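You operate a simulated robot arm through the tools that you are given. There is no shell and no other tool.

The job below is to be done with a simulated robot arm. You get a single attempt, and the scene is never put back.

JOB
Put things in order on the dining table top. At the end: the beige wooden mortar is on the teal trivet; the beige short parcel from the dining table top stands where the yellow cloth stood; the blue folded cloth from the dining table top is on the black trivet; the yellow cloth stands where the beige wooden mortar stood; whatever was shut is shut again. Leave all else as you found it, and nothing knocked over. Set down upright: wooden mortar.

The check looks at the end state, three seconds after you hand in, the way a careful person would. Anything else that was tipped, shoved, dropped, spilled or broken makes it a failure. Flat cloth is picked up by pressing the open fingertips on it (5 to 10 N) and closing them slowly along it; thin cloth reads only 2 to 8 mm in the jaws.

ROBOT AND FRAMES
A 6-joint arm with a two-finger gripper, fixed in place. Base frame: the origin is at the foot of the arm, x ahead of it, y to its left, z up. Lengths are in cm, angles in rad, forces in N, time in s.
With the tool pointing down near the work surface it reaches from about 32 to 68 cm from the base axis. Its first joint turns from -1.152 to 1.152 rad. Payload 2.45 kg.
The tool frame sits at the grasp point between the pads (the TCP): z along the fingers, y along the line on which they close. The tips reach 3 cm beyond it. The gripper opens to 10.6 cm. The gripper's body begins 7.9 cm behind the TCP.
Orientation is that of the tool frame in the base frame, as [roll, pitch, yaw] about the fixed x, y, z axes, in that order (R = Rz(yaw) Ry(pitch) Rx(roll)). With the fingers straight down and closing along the base's y, the tool's x points along the base's -x, its y along +y and its z along -z.

CONTROLS
- The arm moves only by the tool drive_tool. Its argument "moves" is a list of rows, each a list of 7 numbers: the shift along the tool's x, y, z in cm, then the turn, a rotation vector about the tool's x, y, z in rad, then the opening, from 0 (shut) to 1 (fully open). In form: [[dx, dy, dz, rx, ry, rz, fingers], ...]. A call has 1 to 20 rows; each row shifts and turns the commanded pose from where the row before left it, along the tool's axes as they then stand. Each row takes 0.2 s and may step no farther than 5 cm and 0.15 rad from the row before; otherwise, or with a gripper value out of range, the whole call is refused. A pose out of reach is approached as far as the arm can. The call stops where the force on the tool passes 40 N (or 10 N more than at its start, if that is more) or the arm is blocked; 0.2 s more then pass. Each finger travels about 15.3 cm/s and halts on what it meets, pressing with about 34 N; the grip force reading is that of the motor and also rises with nothing between the fingers. The clock runs only during rows and for 0.2 s after the last one: add rows that do not move to give the fingers time. The reply holds the time, the measured pose of the TCP, the force on the tool along the base axes, the opening and the grip force, in the units named above and with some noise, with the torque about the TCP (base axes, N m) and any sound that the robot's microphone picked up, and new pictures: "views" is both (left out), scene, wrist or none.
- Cameras (640 x 400 px; columns grow to the right, rows downward): "scene" is fixed at [6.48, 42.91, 137.11]; the picture's right is [-0.62, -0.78, 0.00], its down [-0.58, 0.46, -0.67] and it looks along [0.53, -0.42, -0.74] (base axes); focal length 369 px, centre (320, 200). "wrist" rides on the gripper at [7.6, -0.2, -10.6] in the tool frame; the picture's right is [0.02, 1.00, 0.00], its down [-0.78, 0.02, -0.62] and it looks along [-0.62, 0.01, 0.78] (tool axes); focal length 247 px, centre (320, 200). There is no depth. A picture from a camera that has moved, and an enlarged one, comes with that camera's place and axes in the base frame and with its lens. The place of the scene camera against the robot may be out by one fixed shift of up to 1.8 cm in any direction.
- zoom(camera, box): a new picture of the part [left, top, right, bottom] of that camera's present view, enlarged. It takes no simulated time.
- close_job(): hands the job in; it is judged then, once.

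Places have to be worked out from the pictures, the camera data and where the tool is seen. Open the gripper and draw the arm clear of the work before you hand the job in, unless the task says otherwise.

The tools are called after "Emit:" as a command line: name --pt "numbers of a row" for each row, then --argument value for the rest, lists and objects as JSON in quotes. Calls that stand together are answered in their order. drive_tool: Moves the arm, as the interface text tells. Its arguments: {"type":"object","properties":{"moves":{"type":"array","items":{"type":"array","items":{"type":"number"}}},"views":{"type":"string","enum":["both","scene","wrist","none"]}},"required":["moves"]} The other tools are called the same way: zoom (camera, box) takes an enlarged picture of a part of a camera's view; close_job () hands the job in.

At the start:

```text
t: 0.0
tool_pos: [30.59, -0.95, 104.65]
tcp_rot: [3.139, 0.003, 3.141]
contact_force: [0.4, 0.9, 0.0]
wrist_torque: [0.01, -0.01, 0.02]
grip_width: 10.57
finger_force: 0.0
```

scene: 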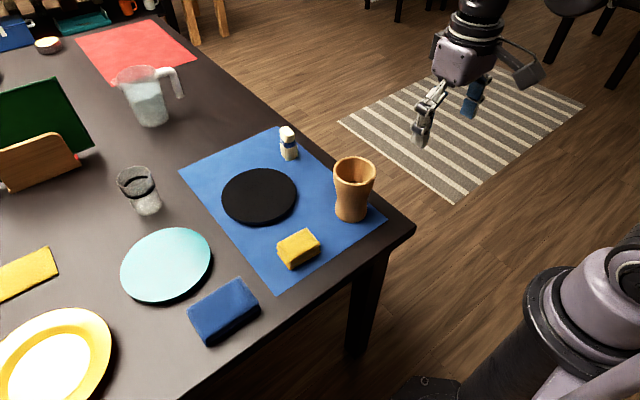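
wrist: 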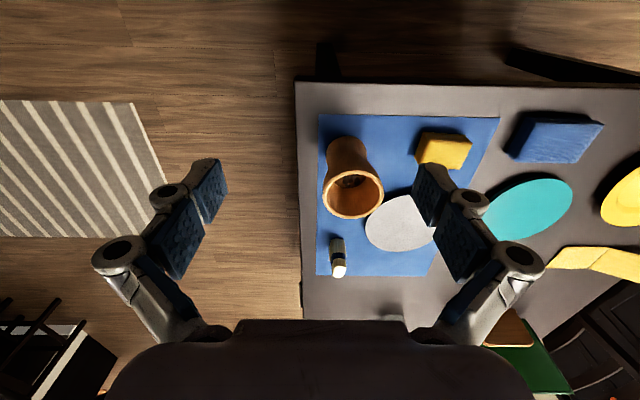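

I'll look closer at the pictures first to identify every object before moving.

Emit:
zoom --camera "scene" --box '[180, 110, 420, 290]'

Emit:
zoom --camera "scene" --box '[0, 220, 270, 400]'

Emit:
zoom --camera "scene" --box '[0, 0, 220, 220]'

Emit:
zoom --camera "wrist" --box '[290, 70, 640, 300]'

```text
2.22 times, centred on (300, 200) of scene
camera zoom: at [6.48, 42.91, 137.11], right [-0.62, -0.78, 0.0], down [-0.58, 0.46, -0.67], along [0.53, -0.42, -0.74], focal length 819 px, centre (364, 200)
```

zoom: 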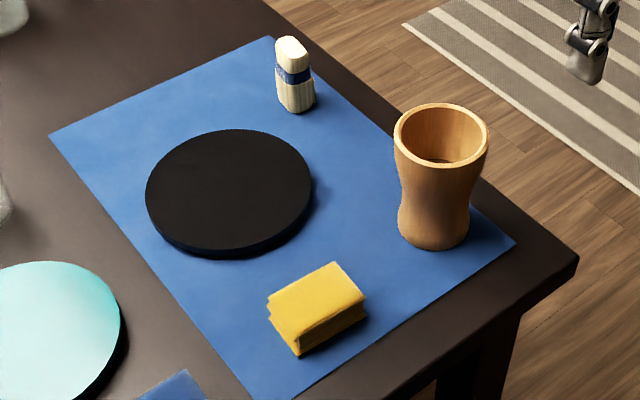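

```text
2.22 times, centred on (135, 310) of scene
camera zoom: at [6.48, 42.91, 137.11], right [-0.62, -0.78, 0.0], down [-0.58, 0.46, -0.67], along [0.53, -0.42, -0.74], focal length 819 px, centre (731, -44)
```

zoom: 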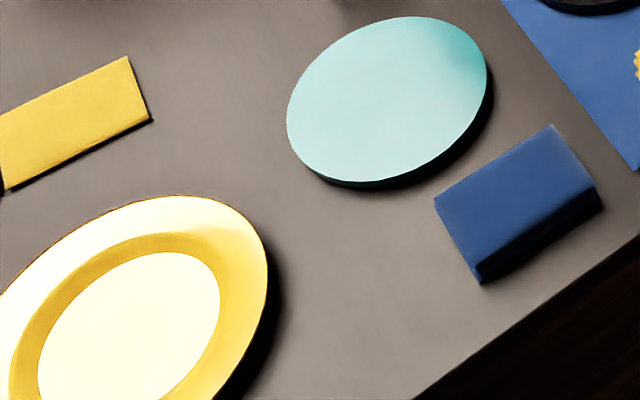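

```text
1.82 times, centred on (110, 110) of scene
camera zoom: at [6.48, 42.91, 137.11], right [-0.62, -0.78, 0.0], down [-0.58, 0.46, -0.67], along [0.53, -0.42, -0.74], focal length 670 px, centre (702, 364)
```

zoom: 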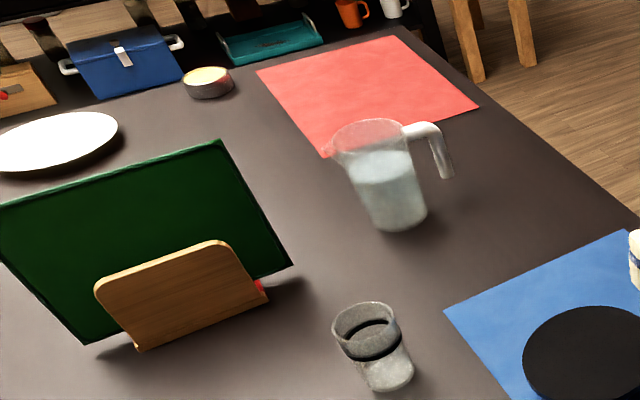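

```text
1.74 times, centred on (465, 185) of wrist
camera zoom: at [23.11, -1.15, 115.09], right [-0.02, 1.0, 0.0], down [0.78, 0.02, 0.62], along [0.62, 0.01, -0.78], focal length 430 px, centre (68, 226)
```

zoom: 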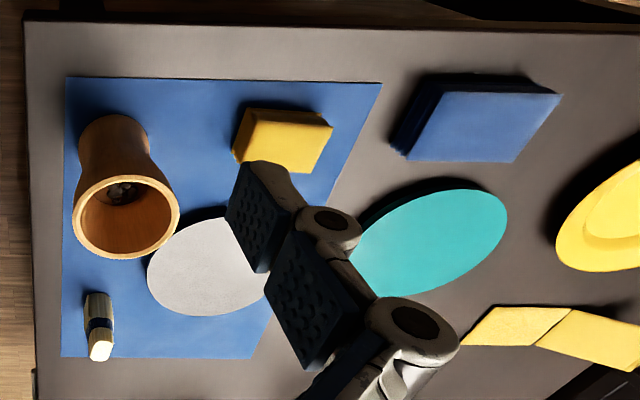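

The beige item near the black trivet may be the "parcel"; I zoom tightly on it, on the yellow block on the blue mat, and on the far yellow strip.

Emit:
zoom --camera "scene" --box '[265, 115, 313, 170]'

Emit:
zoom --camera "scene" --box '[265, 220, 335, 280]'

Emit:
zoom --camera "wrist" --box '[310, 120, 400, 290]'

Emit:
zoom --camera "wrist" --box '[520, 200, 640, 300]'

```text
7.27 times, centred on (289, 142) of scene
camera zoom: at [6.48, 42.91, 137.11], right [-0.62, -0.78, 0.0], down [-0.58, 0.46, -0.67], along [0.53, -0.42, -0.74], focal length 2681 px, centre (546, 618)
```

zoom: 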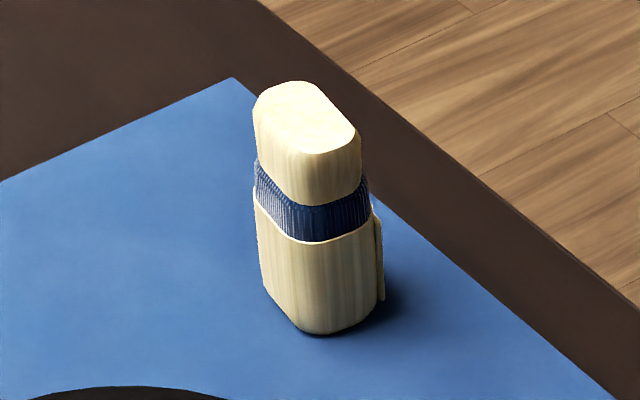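

```text
6.67 times, centred on (300, 250) of scene
camera zoom: at [6.48, 42.91, 137.11], right [-0.62, -0.78, 0.0], down [-0.58, 0.46, -0.67], along [0.53, -0.42, -0.74], focal length 2457 px, centre (453, -133)
```

zoom: 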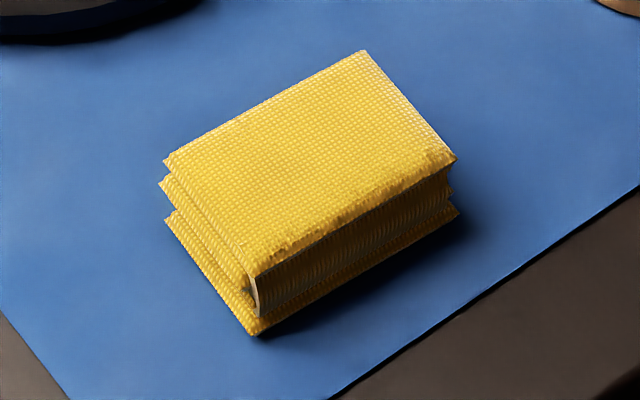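

```text
2.35 times, centred on (355, 205) of wrist
camera zoom: at [23.11, -1.15, 115.09], right [-0.02, 1.0, 0.0], down [0.78, 0.02, 0.62], along [0.62, 0.01, -0.78], focal length 581 px, centre (238, 188)
```

zoom: 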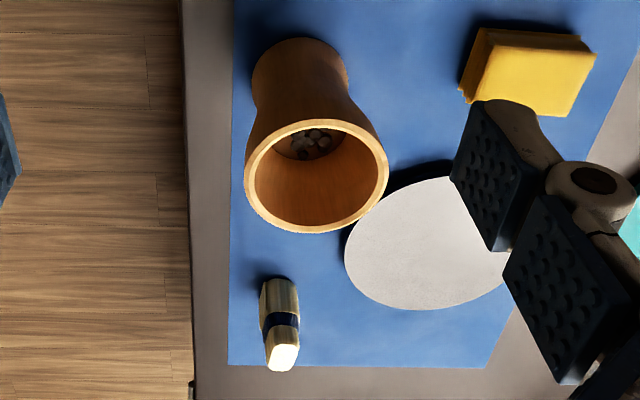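

```text
4.00 times, centred on (580, 250) of wrist
camera zoom: at [23.11, -1.15, 115.09], right [-0.02, 1.0, 0.0], down [0.78, 0.02, 0.62], along [0.62, 0.01, -0.78], focal length 988 px, centre (-720, 0)
```

zoom: 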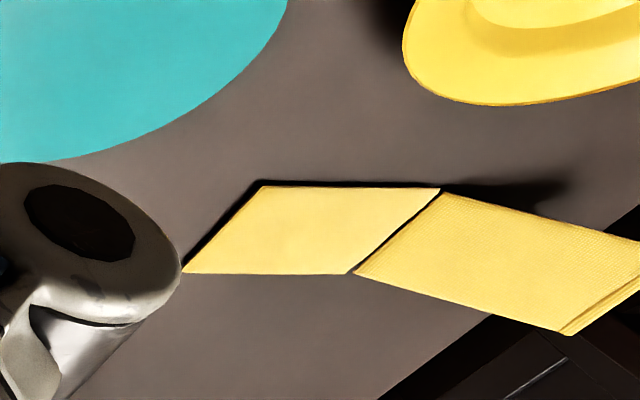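

The folded yellow woven block at about (42.5, 19.6) is the reachable yellow cloth, and the banded beige item at about (68.6, 3.9) is the parcel. The mortar is at about (44.4, 4.1) with its rim near z=87, and I move above it for a closer view.

Emit:
drive_tool --pt "-3.45 1.26 1.0 0 0 0 1" --pt "-3.45 1.26 1.0 0 0 0 1" --pt "-3.45 1.26 1.0 0 0 0 1" --pt "-3.45 1.26 1.0 0 0 0 1" --pt "0 0 0 0 0 0 1" --pt "0 0 0 0 0 0 1" --views "both"

```text
t: 1.4
tool_pos: [44.44, 4.21, 100.63]
tcp_rot: [-3.141, 0.002, 3.14]
contact_force: [-0.3, -0.6, -0.4]
wrist_torque: [0.02, -0.01, 0.0]
grip_width: 10.58
finger_force: 0.1
camera wrist: at [36.9, 3.94, 111.17], right [-0.02, 1.0, 0.0], down [0.78, 0.02, 0.62], along [0.62, 0.01, -0.78], focal length 247 px, centre (320, 200)
```

scene: 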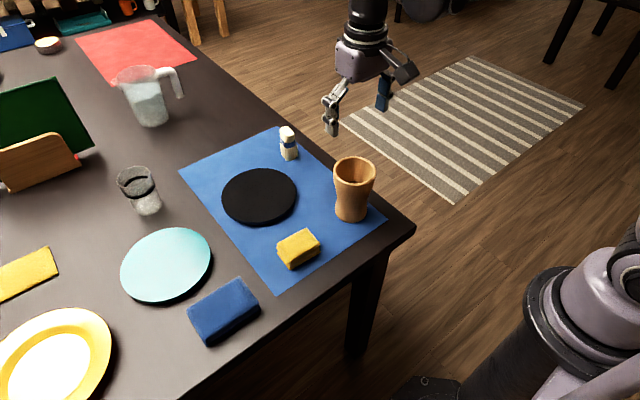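
wrist: 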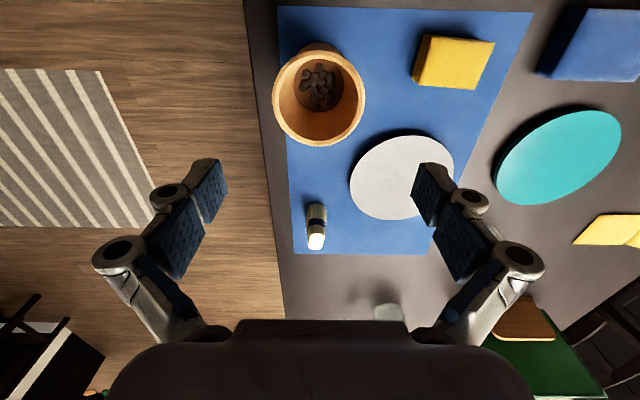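

The mortar holds beans, so it must stay level. I zoom on it to get its rim centre precisely.

Emit:
zoom --camera "wrist" --box '[250, 30, 390, 160]'

Emit:
zoom --camera "scene" --box '[320, 145, 400, 235]'

Emit:
zoom --camera "wrist" --box '[280, 180, 460, 280]'

Emit:
zoom --camera "wrist" --box '[400, 0, 640, 220]'

```text
3.08 times, centred on (320, 95) of wrist
camera zoom: at [36.9, 3.94, 111.17], right [-0.02, 1.0, 0.0], down [0.78, 0.02, 0.62], along [0.62, 0.01, -0.78], focal length 760 px, centre (320, 523)
```

zoom: 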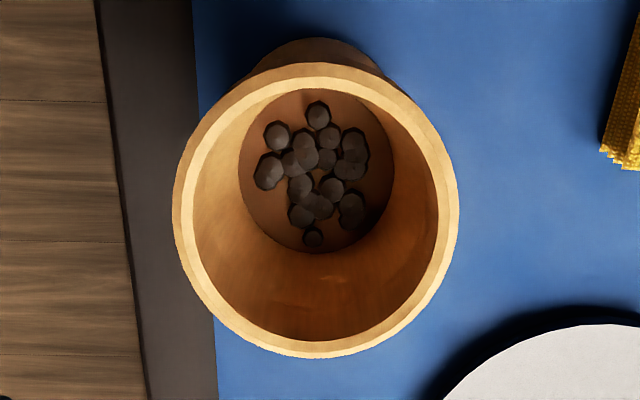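

```text
4.44 times, centred on (360, 190) of scene
camera zoom: at [6.48, 42.91, 137.11], right [-0.62, -0.78, 0.0], down [-0.58, 0.46, -0.67], along [0.53, -0.42, -0.74], focal length 1638 px, centre (142, 244)
```

zoom: 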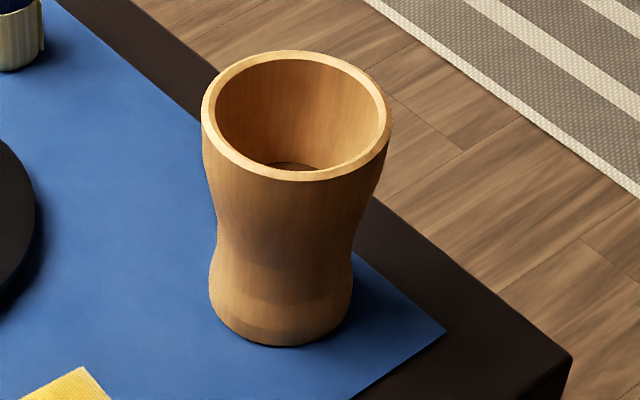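

```text
3.56 times, centred on (370, 230) of wrist
camera zoom: at [36.9, 3.94, 111.17], right [-0.02, 1.0, 0.0], down [0.78, 0.02, 0.62], along [0.62, 0.01, -0.78], focal length 878 px, centre (142, 93)
```

zoom: 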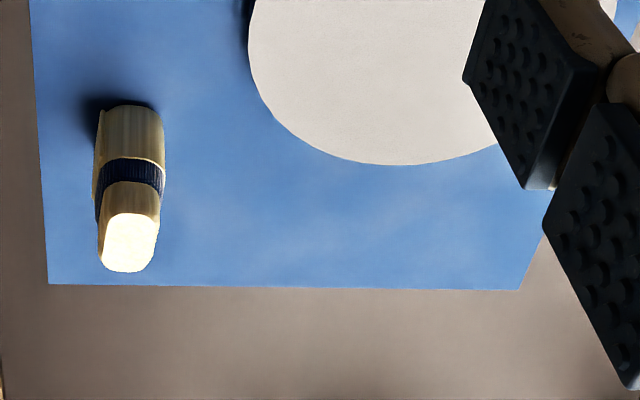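

```text
1.82 times, centred on (520, 110) of wrist
camera zoom: at [36.9, 3.94, 111.17], right [-0.02, 1.0, 0.0], down [0.78, 0.02, 0.62], along [0.62, 0.01, -0.78], focal length 449 px, centre (-44, 364)
```

zoom: 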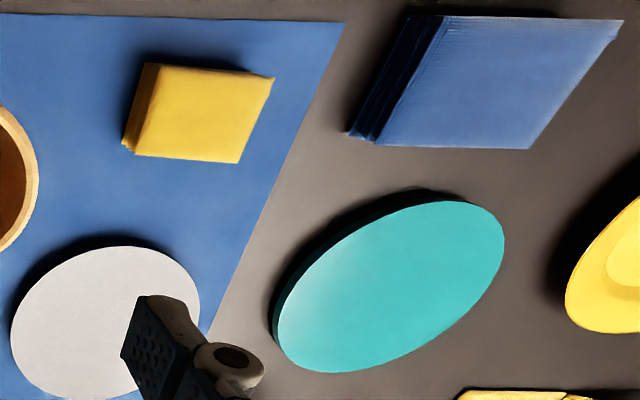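

Two wrist views put the mortar axis near (43.7, 3.9), with the rim about 8.6 cm wide at z≈87–88. I centre over it and come down to just above the rim to check finger clearance.

Emit:
drive_tool --pt "0.74 -0.33 2.0 0 0 0 1" --pt "0 0 2.5 0 0 0 1" --pt "0 0 2.5 0 0 0 1" --pt "0 0 1.5 0 0 0 1" --pt "0 0 0 0 0 0 1" --pt "0 0 0 0 0 0 1" --views "both"

```text
t: 2.8
tool_pos: [43.68, 3.78, 92.2]
tcp_rot: [3.138, 0.002, 3.141]
contact_force: [0.0, -0.1, 0.0]
wrist_torque: [0.0, 0.0, 0.02]
grip_width: 10.61
finger_force: 0.0
camera wrist: at [36.19, 3.54, 102.64], right [-0.02, 1.0, 0.0], down [0.78, 0.02, 0.62], along [0.62, 0.01, -0.78], focal length 247 px, centre (320, 200)
```

scene: 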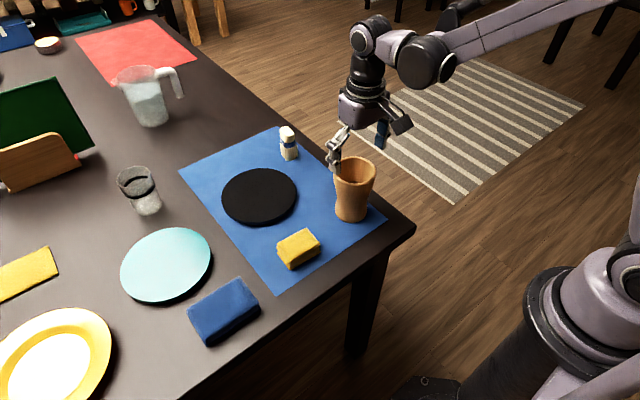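
wrist: 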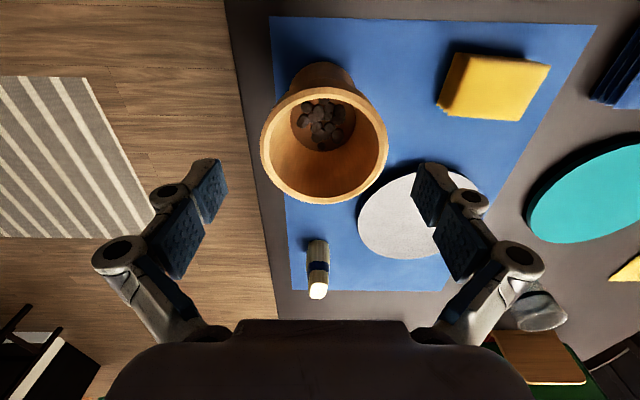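

The rim is centred near (43.9, 3.9) at z≈87 and about 8.9 cm wide, so there is about 0.85 cm of clearance per finger. I lower part way past the rim and check forces.

Emit:
drive_tool --pt "-0.22 0.11 1.0 0 0 0 1" --pt "0 0 1.2 0 0 0 1" --pt "0 0 1.2 0 0 0 1" --pt "0 0 1.2 0 0 0 1" --pt "0 0 1.2 0 0 0 1" --pt "0 0 0 0 0 0 1" --views "both"

```text
t: 4.2
tool_pos: [43.7, 3.83, 86.34]
tcp_rot: [3.141, 0.002, 3.141]
contact_force: [0.4, 0.1, 0.8]
wrist_torque: [0.0, -0.02, 0.0]
grip_width: 10.6
finger_force: 0.0
camera wrist: at [36.38, 3.71, 96.79], right [-0.02, 1.0, 0.0], down [0.78, 0.02, 0.62], along [0.62, 0.01, -0.78], focal length 247 px, centre (320, 200)
```

scene: 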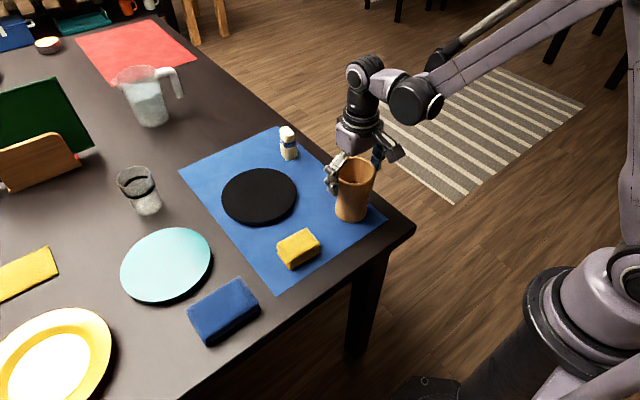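
wrist: 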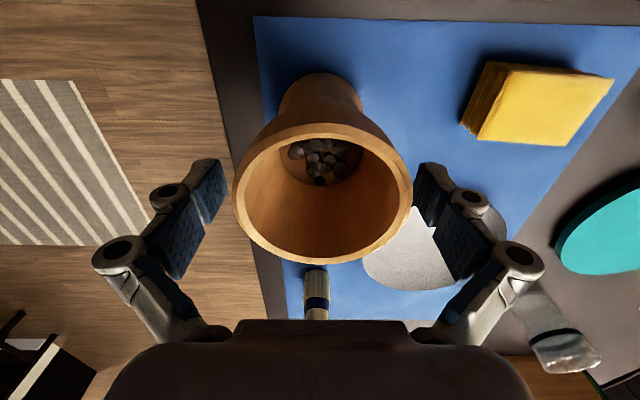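

No contact and the rim sits between the fingers. I continue down to grip at the waist, at about z=80.4.

Emit:
drive_tool --pt "0 0.03 1.2 0 0 0 1" --pt "0 0 1.2 0 0 0 1" --pt "0 0 1.2 0 0 0 1" --pt "0 0 1.2 0 0 0 1" --pt "0 0 1.1 0 0 0 1" --pt "0 0 0 0 0 0 1" --views "both"

```text
t: 5.3
tool_pos: [43.9, 3.97, 81.45]
tcp_rot: [3.137, 0.003, -3.14]
contact_force: [-2.3, 0.4, 14.5]
wrist_torque: [-0.02, -0.21, 0.03]
grip_width: 10.67
finger_force: 0.1
stopped in row 5: the force on the tool passed its limit at 69 N (the readings are from after the stop); the commanded pose is now the measured one
camera wrist: at [36.45, 3.76, 91.9], right [-0.02, 1.0, 0.0], down [0.78, 0.02, 0.62], along [0.62, 0.02, -0.78], focal length 247 px, centre (320, 200)
```

scene: 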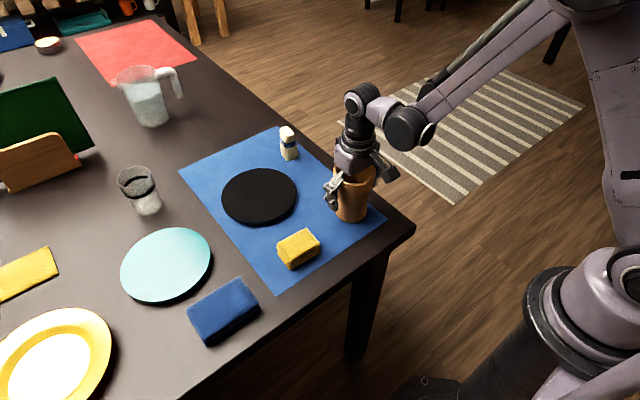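
wrist: 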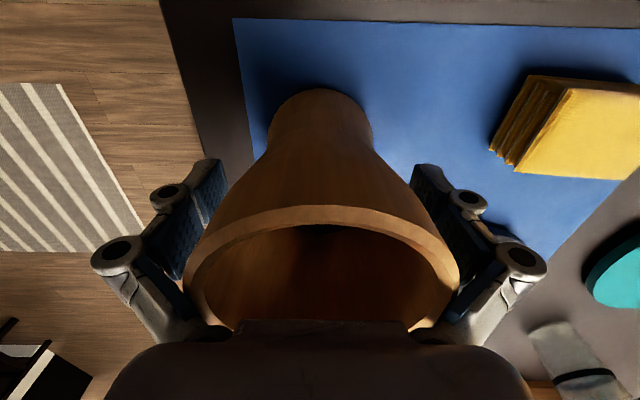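

The gripper body touched the rim (the readings have settled to a light contact and the mortar stayed put). I back up 0.7 cm and close gently on the waist.

Emit:
drive_tool --pt "0 0 -0.4 0 0 0 1" --pt "0 0 -0.3 0 0 0 1" --pt "0 0 0 0 0 0 0.9" --pt "0 0 0 0 0 0 0.8" --pt "0 0 0 0 0 0 0.74" --pt "0 0 0 0 0 0 0.68" --pt "0 0 0 0 0 0 0.62" --pt "0 0 0 0 0 0 0.56" --pt "0 0 0 0 0 0 0.4" --pt "0 0 0 0 0 0 0.2" --pt "0 0 0 0 0 0 0.0" --pt "0 0 0 0 0 0 0.0" --views "both"

```text
t: 6.7
tool_pos: [43.96, 3.99, 82.29]
tcp_rot: [3.137, 0.004, -3.141]
contact_force: [-1.2, 1.4, 25.6]
wrist_torque: [-0.05, 0.03, 0.05]
grip_width: 9.11
finger_force: 33.9
stopped in row 6: the force on the tool passed its limit at 42 N (the readings are from after the stop); the commanded pose is now the measured one
camera wrist: at [36.48, 3.76, 92.72], right [-0.02, 1.0, 0.0], down [0.78, 0.02, 0.62], along [0.62, 0.02, -0.78], focal length 247 px, centre (320, 200)
```

scene: 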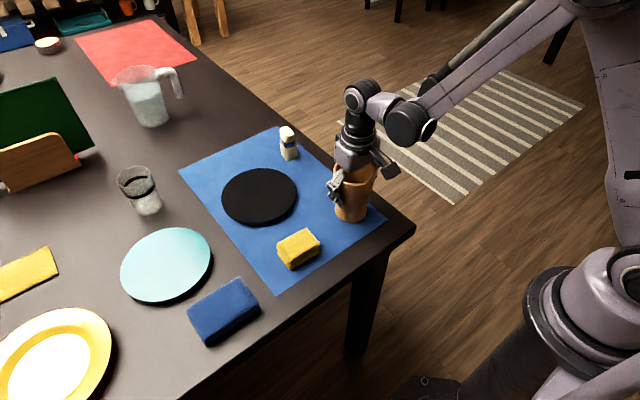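
wrist: 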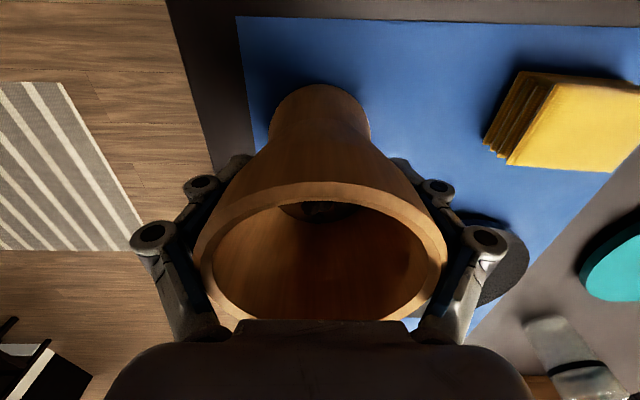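

The grip stopped at 9.1 cm with an upward push, so the finger knuckles are bearing on the rim rather than the pads on the waist. I open, rise about 3 cm so the flat pads meet the near-vertical upper wall, and close there.

Emit:
drive_tool --pt "0 0 0 0 0 0 1" --pt "0 0 0 0 0 0 1" --pt "0 0 -0.8 0 0 0 1" --pt "0 0 -0.8 0 0 0 1" --pt "0 0 -0.8 0 0 0 1" --pt "0 0 -0.6 0 0 0 1" --pt "0 0 0 0 0 0 1" --views "both"

```text
t: 8.3
tool_pos: [43.92, 4.07, 85.16]
tcp_rot: [3.138, 0.001, -3.141]
contact_force: [-0.1, -0.1, -0.6]
wrist_torque: [-0.02, 0.03, 0.05]
grip_width: 10.58
finger_force: 0.0
camera wrist: at [36.44, 3.79, 95.63], right [-0.02, 1.0, 0.0], down [0.78, 0.02, 0.62], along [0.62, 0.02, -0.78], focal length 247 px, centre (320, 200)
```

scene: 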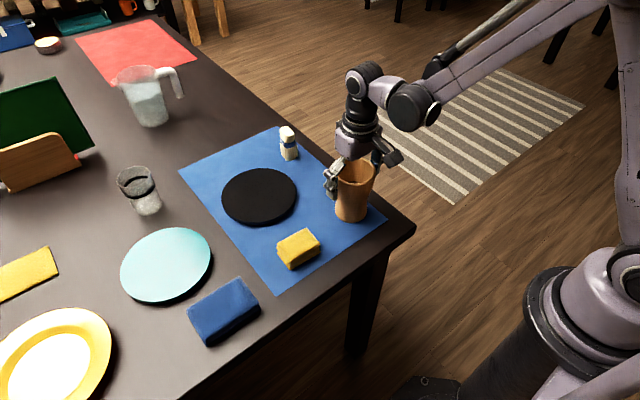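
wrist: 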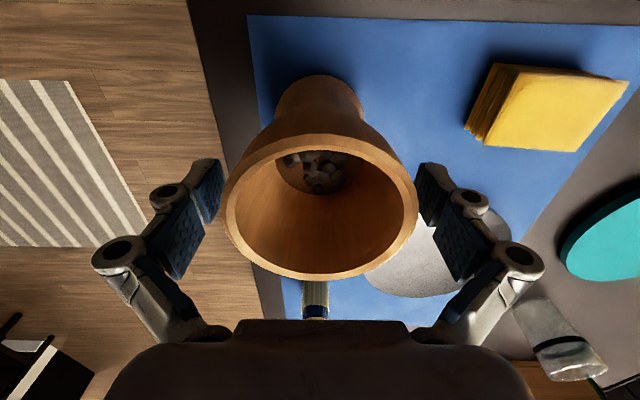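

The fingers are clear and the mortar has not moved. I close in small steps on the upper wall.

Emit:
drive_tool --pt "0 -0.05 0 0 0 0 0.94" --pt "0 0 0 0 0 0 0.9" --pt "0 0 0 0 0 0 0.87" --pt "0 0 0 0 0 0 0.84" --pt "0 0 0 0 0 0 0.8" --pt "0 0 0 0 0 0 0.7" --pt "0 0 0 0 0 0 0.5" --pt "0 0 0 0 0 0 0.3" --views "both"

```text
t: 10.1
tool_pos: [43.8, 3.95, 85.14]
tcp_rot: [3.137, 0.002, -3.14]
contact_force: [0.9, 1.2, 5.8]
wrist_torque: [-0.13, 0.03, 0.0]
grip_width: 8.29
finger_force: 33.9
camera wrist: at [36.45, 3.74, 95.64], right [-0.02, 1.0, 0.0], down [0.78, 0.02, 0.62], along [0.62, 0.02, -0.78], focal length 247 px, centre (320, 200)
```

scene: 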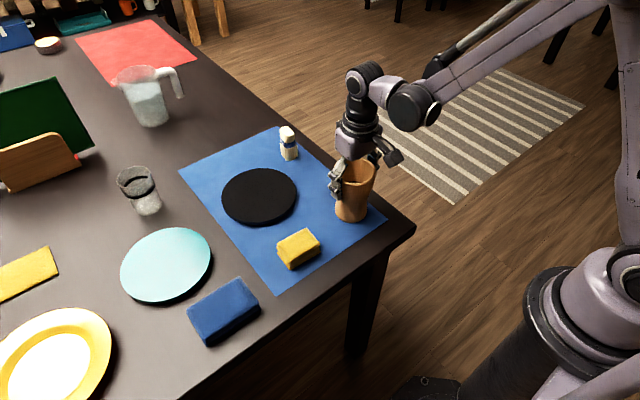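
wrist: 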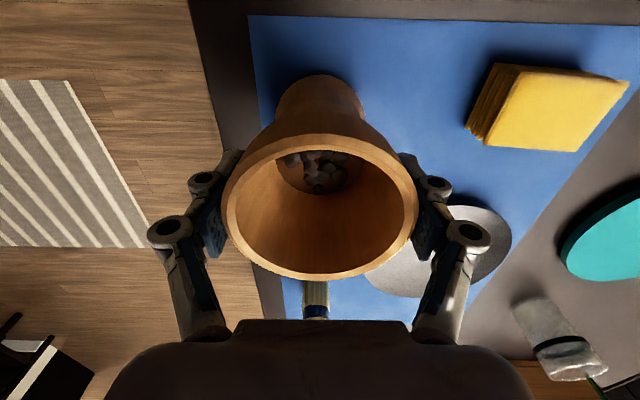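

A firm grip at 8.3 cm. I lift slowly by about 4 cm and watch weight and tilt.

Emit:
drive_tool --pt "0 0 -0.3 0 0 0 0.3" --pt "0 0 -0.5 0 0 0 0.3" --pt "0 0 -0.8 0 0 0 0.3" --pt "0 0 -1.0 0 0 0 0.3" --pt "0 0 -1.0 0 0 0 0.3" --pt "0 0 -0.5 0 0 0 0.3" --pt "0 0 0 0 0 0 0.3" --views "both"

```text
t: 11.7
tool_pos: [43.97, 3.85, 89.21]
tcp_rot: [3.139, 0.002, -3.14]
contact_force: [-0.6, 0.8, -2.8]
wrist_torque: [0.0, -0.01, -0.03]
grip_width: 8.27
finger_force: 33.8
camera wrist: at [36.48, 3.7, 99.77], right [-0.02, 1.0, 0.0], down [0.78, 0.02, 0.62], along [0.62, 0.02, -0.78], focal length 247 px, centre (320, 200)
```

scene: 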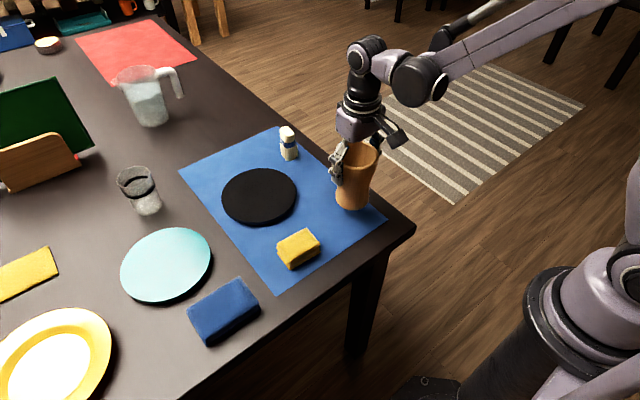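
wrist: 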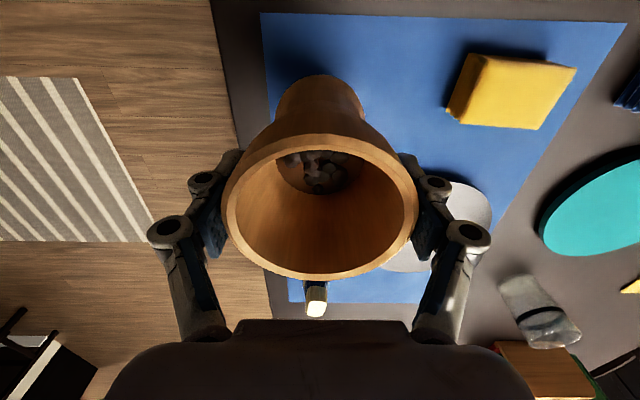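

The mortar is lifted level and weighs about 3 N. I raise it a bit more and carry it smoothly over to the teal trivet.

Emit:
drive_tool --pt "0 0 -1.2 0 0 0 0.3" --pt "0 0 -1.5 0 0 0 0.3" --pt "0 0 -1.2 0 0 0 0.3" --pt "-0.29 1.0 0 0 0 0 0.3" --pt "-0.46 1.6 0 0 0 0 0.3" --pt "-0.7 2.4 0 0 0 0 0.3" --pt "-0.7 2.4 0 0 0 0 0.3" --pt "-0.7 2.4 0 0 0 0 0.3" --pt "-0.7 2.4 0 0 0 0 0.3" --pt "-0.7 2.4 0 0 0 0 0.3" --pt "-0.7 2.4 0 0 0 0 0.3" --pt "-0.7 2.4 0 0 0 0 0.3" --pt "-0.7 2.4 0 0 0 0 0.3" --pt "-0.7 2.4 0 0 0 0 0.3" --pt "-0.7 2.4 0 0 0 0 0.3" --pt "-0.7 2.4 0 0 0 0 0.3" --pt "-0.7 2.4 0 0 0 0 0.3" --pt "-0.7 2.4 0 0 0 0 0.3" --pt "-0.46 1.6 0 0 0 0 0.3" --pt "-0.29 1.0 0 0 0 0 0.3" --views "both"

```text
t: 15.9
tool_pos: [54.51, 40.38, 93.44]
tcp_rot: [3.138, 0.001, -3.14]
contact_force: [-0.3, -0.5, -2.2]
wrist_torque: [0.0, -0.01, 0.03]
grip_width: 8.34
finger_force: 34.1
camera wrist: at [47.0, 40.13, 103.88], right [-0.02, 1.0, 0.0], down [0.78, 0.02, 0.62], along [0.62, 0.02, -0.78], focal length 247 px, centre (320, 200)
```

scene: 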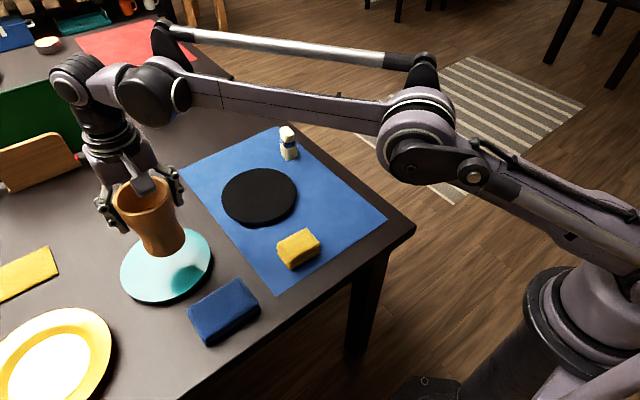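
wrist: 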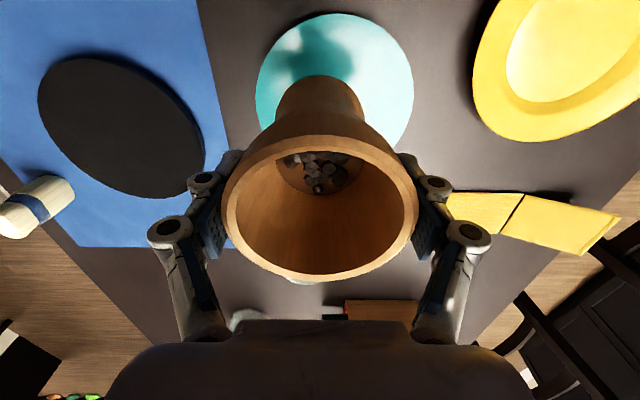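

The mortar now hangs over the teal trivet. I zoom in to locate the trivet edges against the mortar base.

Emit:
zoom --camera "wrist" --box '[230, 0, 440, 180]'

Emit:
zoom --camera "scene" --box '[90, 150, 230, 320]'

```text
2.22 times, centred on (335, 90) of wrist
camera zoom: at [47.0, 40.13, 103.88], right [-0.02, 1.0, 0.0], down [0.78, 0.02, 0.62], along [0.62, 0.02, -0.78], focal length 549 px, centre (287, 444)
```

zoom: 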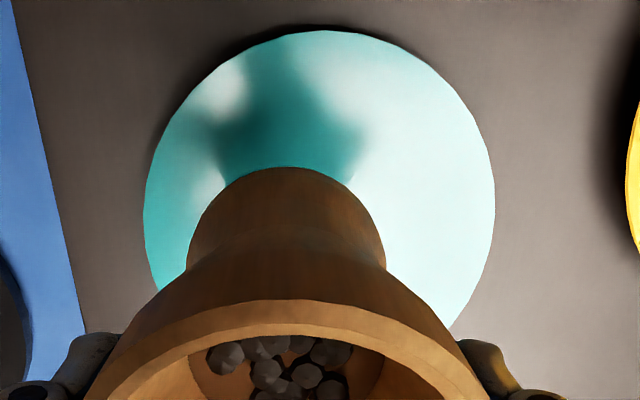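

```text
2.35 times, centred on (160, 235) of scene
camera zoom: at [6.49, 42.92, 137.11], right [-0.62, -0.78, 0.0], down [-0.58, 0.46, -0.67], along [0.53, -0.42, -0.74], focal length 867 px, centre (696, 118)
```

zoom: 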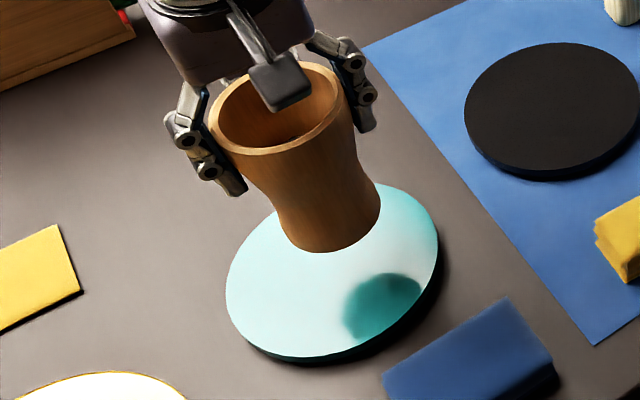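

The trivet centre works out at about (56.2, 42.1) with an 8.5 cm radius, so the mortar base is already inside it. I nudge a little toward the centre and lower to just above the surface.

Emit:
drive_tool --pt "-0.35 0.4 0 0 0 0 0.3" --pt "-0.35 0.4 0.5 0 0 0 0.3" --pt "0 0 1.0 0 0 0 0.3" --pt "0 0 1.0 0 0 0 0.3" --pt "0 0 1.0 0 0 0 0.3" --pt "0 0 1.0 0 0 0 0.3" --pt "0 0 0.8 0 0 0 0.3" --pt "0 0 0.5 0 0 0 0.3" --pt "0 0 0 0 0 0 0.3" --views "both"

```text
t: 17.9
tool_pos: [55.18, 41.19, 87.4]
tcp_rot: [3.138, 0.002, -3.14]
contact_force: [0.2, 0.1, -2.8]
wrist_torque: [0.0, 0.01, -0.02]
grip_width: 8.27
finger_force: 33.6
camera wrist: at [47.72, 40.94, 97.99], right [-0.02, 1.0, 0.0], down [0.78, 0.02, 0.62], along [0.62, 0.02, -0.78], focal length 247 px, centre (320, 200)
```

scene: 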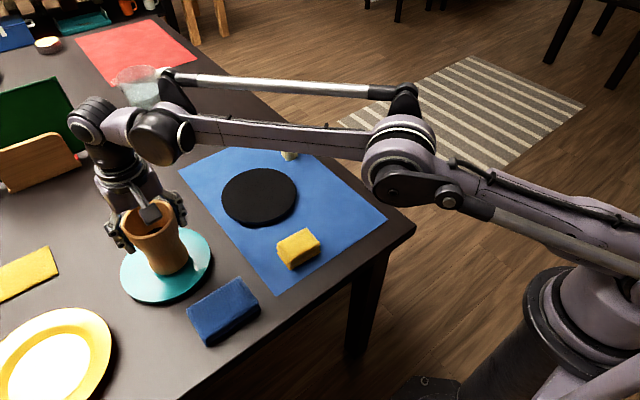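
wrist: 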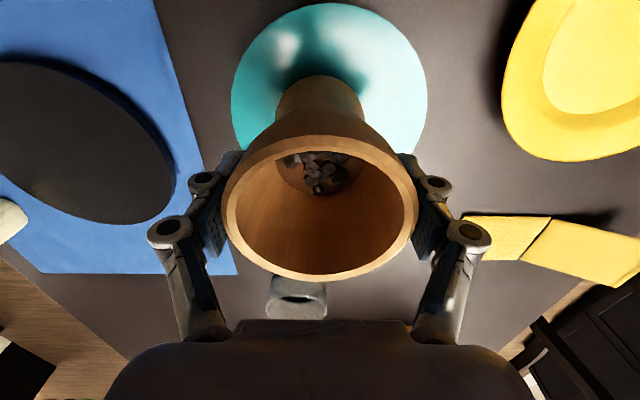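

The pose follows well at this reach and the offset from the trivet centre is only about 1.3 cm. I lower in small steps to touchdown.

Emit:
drive_tool --pt "-0.2 0.2 0.3 0 0 0 0.3" --pt "0 0 0.25 0 0 0 0.3" --pt "0 0 0.2 0 0 0 0.3" --pt "0 0 0.2 0 0 0 0.3" --pt "0 0 0 0 0 0 0.3" --views "none"

```text
t: 19.1
tool_pos: [55.43, 41.36, 86.55]
tcp_rot: [3.139, 0.002, -3.139]
contact_force: [0.1, 0.8, 5.0]
wrist_torque: [-0.11, -0.03, 0.02]
grip_width: 8.32
finger_force: 33.9
```

Force shows the mortar resting on the trivet (+5 N). I open the fingers gradually.

Emit:
drive_tool --pt "0 0 -0.1 0 0 0 0.7" --pt "0 0 0 0 0 0 0.8" --pt "0 0 0 0 0 0 0.86" --pt "0 0 0 0 0 0 0.93" --pt "0 0 0 0 0 0 1.0" --pt "0 0 0 0 0 0 1.0" --pt "0 0 0 0 0 0 1.0" --views "both"

```text
t: 20.7
tool_pos: [55.38, 41.36, 86.62]
tcp_rot: [3.139, 0.002, -3.141]
contact_force: [0.2, -0.1, 0.2]
wrist_torque: [0.01, 0.01, 0.03]
grip_width: 10.58
finger_force: 0.1
camera wrist: at [47.93, 41.11, 97.15], right [-0.02, 1.0, 0.0], down [0.78, 0.02, 0.62], along [0.62, 0.02, -0.78], focal length 247 px, centre (320, 200)
```

scene: 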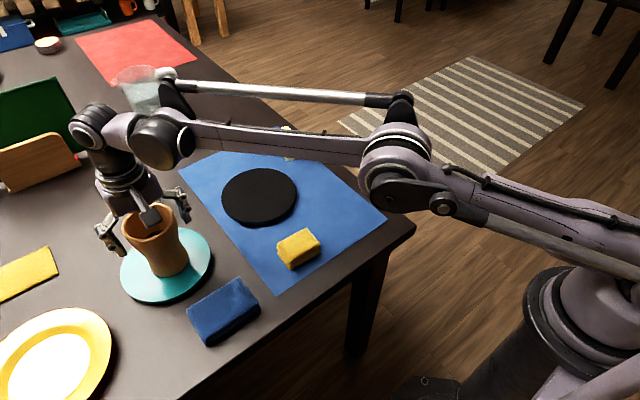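
wrist: 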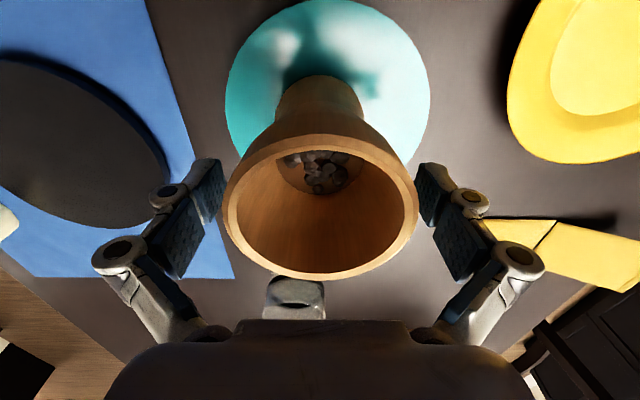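

Released and standing. I rise straight up clear of the rim.

Emit:
drive_tool --pt "0 0 -0.8 0 0 0 1" --pt "0 0 -1.2 0 0 0 1" --pt "0 0 -1.5 0 0 0 1" --pt "0 0 -2 0 0 0 1" --pt "0 0 -2 0 0 0 1" --pt "0 0 -2 0 0 0 1" --pt "0 0 -2 0 0 0 1" --pt "0 0 0 0 0 0 1" --views "both"

```text
t: 22.5
tool_pos: [54.46, 40.52, 97.81]
tcp_rot: [3.136, 0.003, -3.138]
contact_force: [0.6, 0.5, 0.3]
wrist_torque: [-0.04, 0.02, 0.01]
grip_width: 10.6
finger_force: 0.1
out of reach, approached as far as the arm can: row 5, 6, 7
camera wrist: at [46.86, 40.28, 108.33], right [-0.02, 1.0, 0.0], down [0.78, 0.02, 0.62], along [0.62, 0.02, -0.78], focal length 247 px, centre (320, 200)
```

scene: 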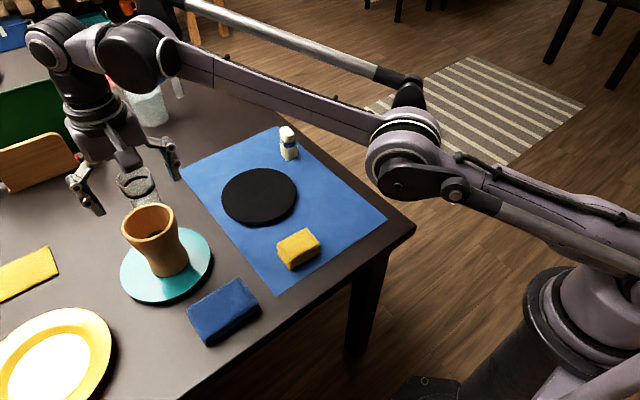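
wrist: 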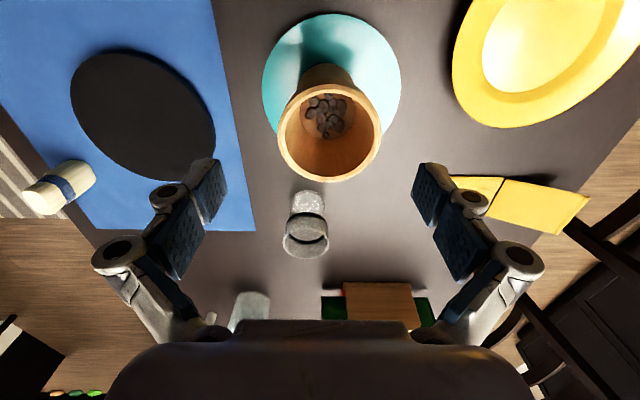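

The mortar stands upright on the teal trivet. Next I move to hover over the yellow folded cloth for a close look.

Emit:
drive_tool --pt "1.86 -3.0 0 0 0 0 1" --pt "1.86 -3.0 0 0 0 0 1" --pt "1.86 -3.0 0 0 0 0 1" --pt "1.86 -3.0 0 0 0 0 1" --pt "1.86 -3.0 0 0 0 0 1" --pt "1.86 -3.0 0 0 0 0 1" --pt "1.86 -3.0 0 0 0 0 1" --pt "0 0 3 0 0 0 1" --pt "0 0 3 0 0 0 1" --pt "0 0 0 0 0 0 1" --pt "0 0 0 0 0 0 1" --views "both"

Emit:
zoom --camera "wrist" --box '[200, 0, 440, 200]'

```text
t: 24.9
tool_pos: [41.3, 19.55, 91.78]
tcp_rot: [3.137, 0.002, -3.14]
contact_force: [-0.6, 0.4, 0.4]
wrist_torque: [0.06, 0.03, 0.01]
grip_width: 10.58
finger_force: 0.1
camera wrist: at [33.85, 19.35, 102.25], right [-0.02, 1.0, 0.0], down [0.78, 0.02, 0.62], along [0.62, 0.02, -0.78], focal length 247 px, centre (320, 200)
```

scene: 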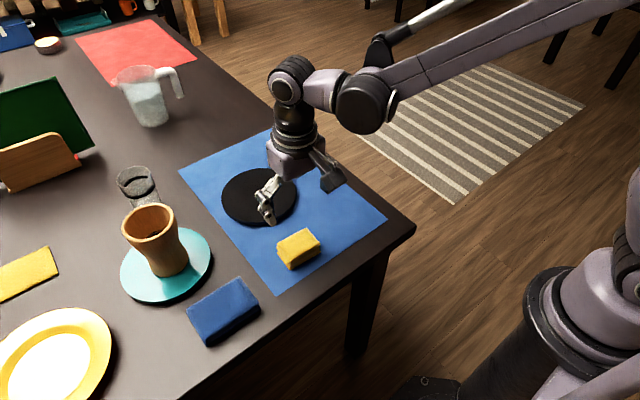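
wrist: 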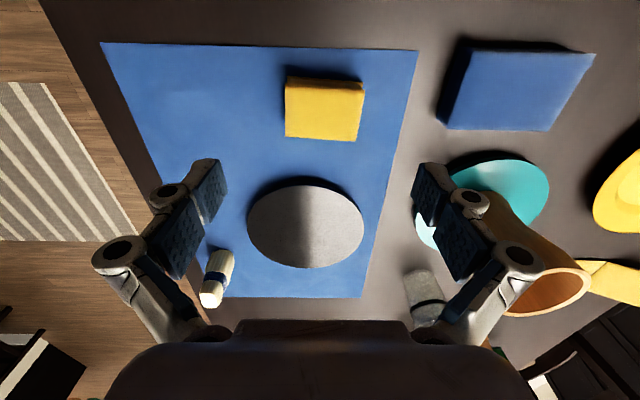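

```text
2.00 times, centred on (320, 100) of wrist
camera zoom: at [33.85, 19.35, 102.25], right [-0.02, 1.0, 0.0], down [0.78, 0.02, 0.62], along [0.62, 0.02, -0.78], focal length 494 px, centre (320, 400)
```

zoom: 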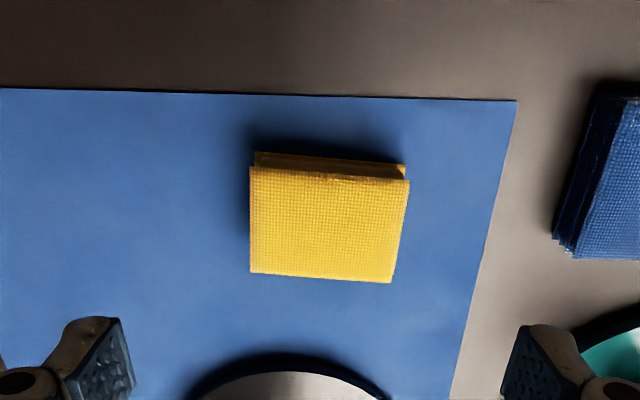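

The yellow folded cloth is about 5.3 × 7.7 cm, centred near (42.6, 19.8), turned about -0.055 rad. I'll grip across its short side, so I turn the tool about 1.52 rad at this height and look again.

Emit:
drive_tool --pt "-1.3 0.3 0 0 0 -0.1378 1" --pt "0 0 0 0 0 -0.1378 1" --pt "0 0 0 0 0 -0.1378 1" --pt "0 0 0 0 0 -0.1378 1" --pt "0 0 0 0 0 -0.1378 1" --pt "0 0 0 0 0 -0.1378 1" --pt "0 0 0 0 0 -0.1378 1" --pt "0 0 0 0 0 -0.1378 1" --pt "0 0 0 0 0 -0.1378 1" --pt "0 0 0 0 0 -0.1378 1" --pt "0 0 0 0 0 -0.1378 1" --pt "0 0 0 0 0 0 1" --pt "0 0 0 0 0 0 1" --views "both"

Emit:
zoom --camera "wrist" --box '[220, 20, 420, 180]'

```text
t: 27.7
tool_pos: [42.72, 19.85, 91.79]
tcp_rot: [-3.138, 0.004, -1.622]
contact_force: [-0.7, -0.3, 0.3]
wrist_torque: [0.02, 0.01, 0.02]
grip_width: 10.6
finger_force: 0.1
camera wrist: at [42.6, 12.13, 102.25], right [-1.0, 0.03, 0.0], down [0.02, 0.78, 0.62], along [0.02, 0.62, -0.78], focal length 247 px, centre (320, 200)
```

scene: 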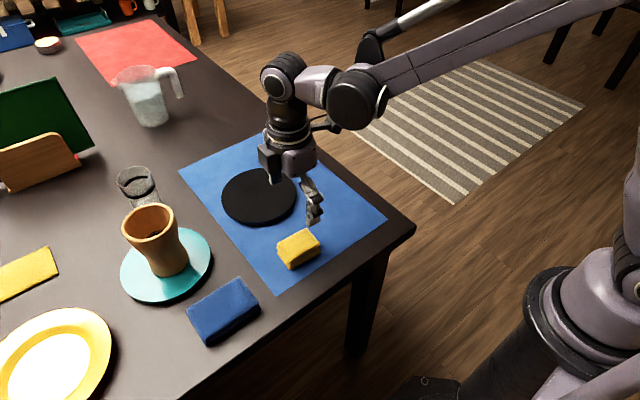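
wrist: 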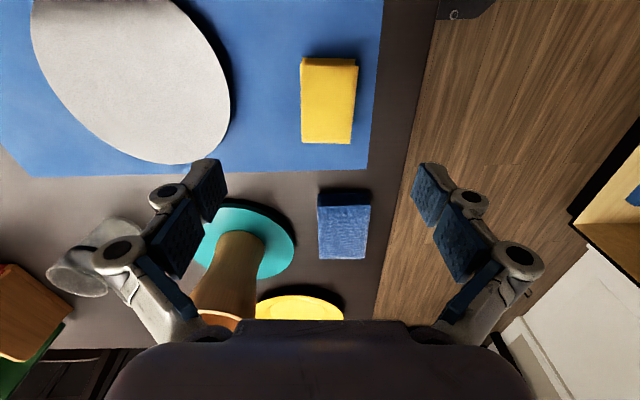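

```text
2.50 times, centred on (320, 100) of wrist
camera zoom: at [42.6, 12.13, 102.25], right [-1.0, 0.03, 0.0], down [0.02, 0.78, 0.62], along [0.02, 0.62, -0.78], focal length 617 px, centre (320, 450)
```

zoom: 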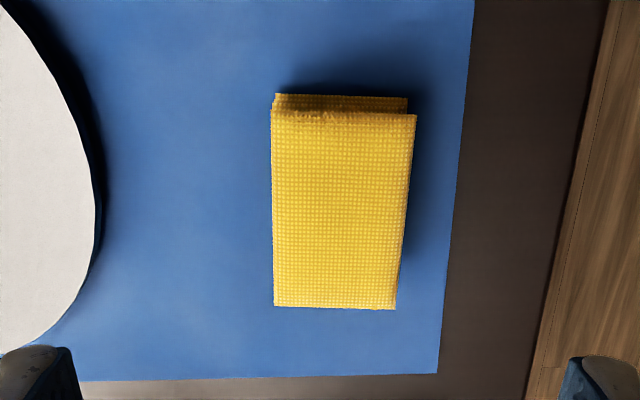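

Combining both views, the mat surface is at z≈75.0 and the cloth top at about 78.4, centred near (42.05, 19.85). I shift over it and come down to just above its top.

Emit:
drive_tool --pt "-0.05 0.67 1.0 0 0 0 1" --pt "0 0 2.0 0 0 0 1" --pt "0 0 2.0 0 0 0 1" --pt "0 0 2.0 0 0 0 1" --pt "0 0 1.2 0 0 0 1" --pt "0 0 0 0 0 0 1" --pt "0 0 0 0 0 0 1" --views "both"

Emit:
zoom --camera "wrist" --box '[200, 60, 440, 240]'

```text
t: 29.3
tool_pos: [41.97, 19.9, 83.46]
tcp_rot: [-3.139, 0.003, -1.623]
contact_force: [0.5, 0.5, 0.5]
wrist_torque: [-0.01, 0.04, -0.01]
grip_width: 10.6
finger_force: 0.1
camera wrist: at [41.89, 12.25, 94.03], right [-1.0, 0.03, 0.0], down [0.02, 0.78, 0.62], along [0.02, 0.62, -0.78], focal length 247 px, centre (320, 200)
```

scene: 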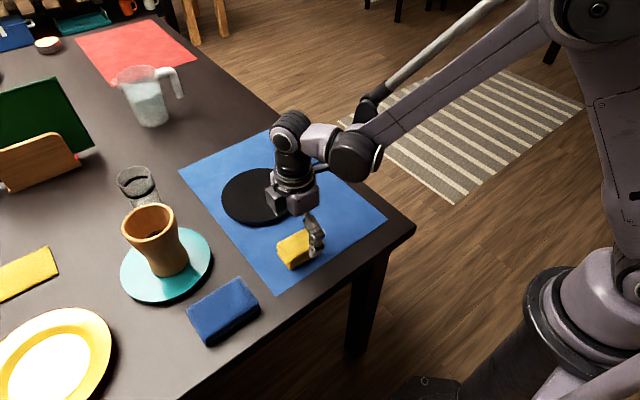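
wrist: 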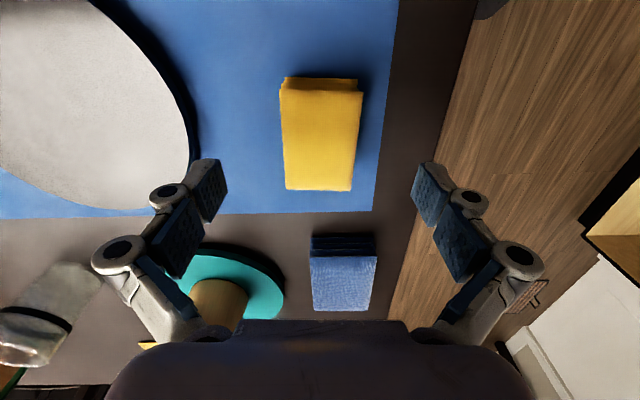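

```text
2.22 times, centred on (320, 150) of wrist
camera zoom: at [41.89, 12.25, 94.03], right [-1.0, 0.03, 0.0], down [0.02, 0.78, 0.62], along [0.02, 0.62, -0.78], focal length 549 px, centre (320, 311)
```

zoom: 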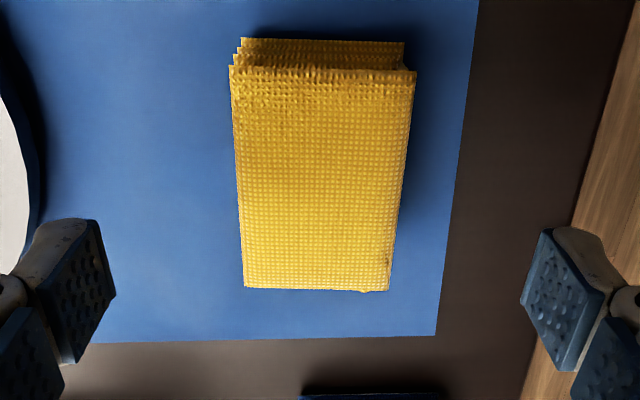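

The cloth is centred between the fingers. I lower so the tips stop about 0.6 cm above the mat and look.

Emit:
drive_tool --pt "0 0 1.2 0 0 0 1" --pt "0 0 1.2 0 0 0 1" --pt "0 0 1.2 0 0 0 1" --pt "0 0 0.8 0 0 0 1" --pt "0 0 0.4 0 0 0 1" --pt "0 0 0 0 0 0 1" --views "both"

```text
t: 30.7
tool_pos: [42.05, 20.02, 78.79]
tcp_rot: [-3.139, 0.002, -1.623]
contact_force: [-0.3, 0.6, 0.2]
wrist_torque: [0.0, -0.01, 0.03]
grip_width: 10.58
finger_force: 0.0
camera wrist: at [41.87, 12.29, 89.22], right [-1.0, 0.03, 0.0], down [0.02, 0.78, 0.62], along [0.02, 0.62, -0.78], focal length 247 px, centre (320, 200)
```

scene: 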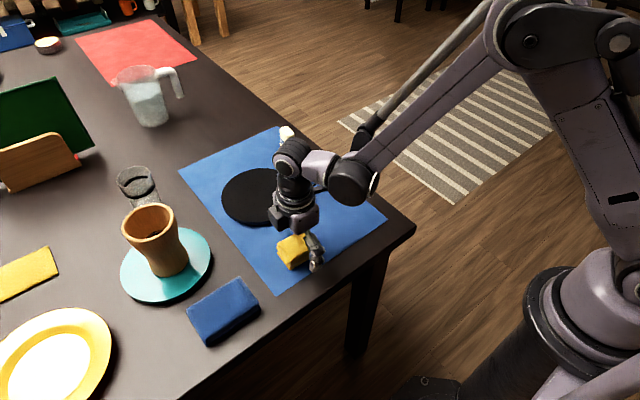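
wrist: 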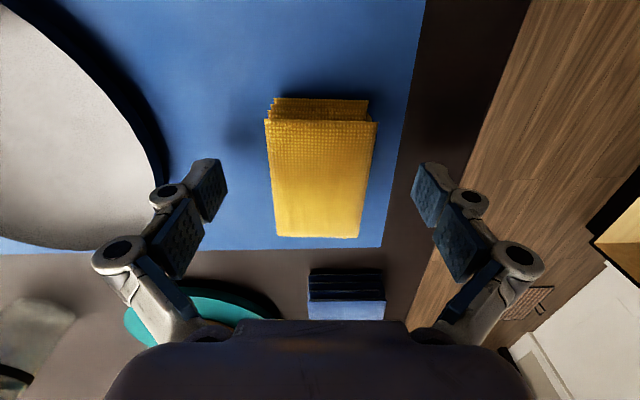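

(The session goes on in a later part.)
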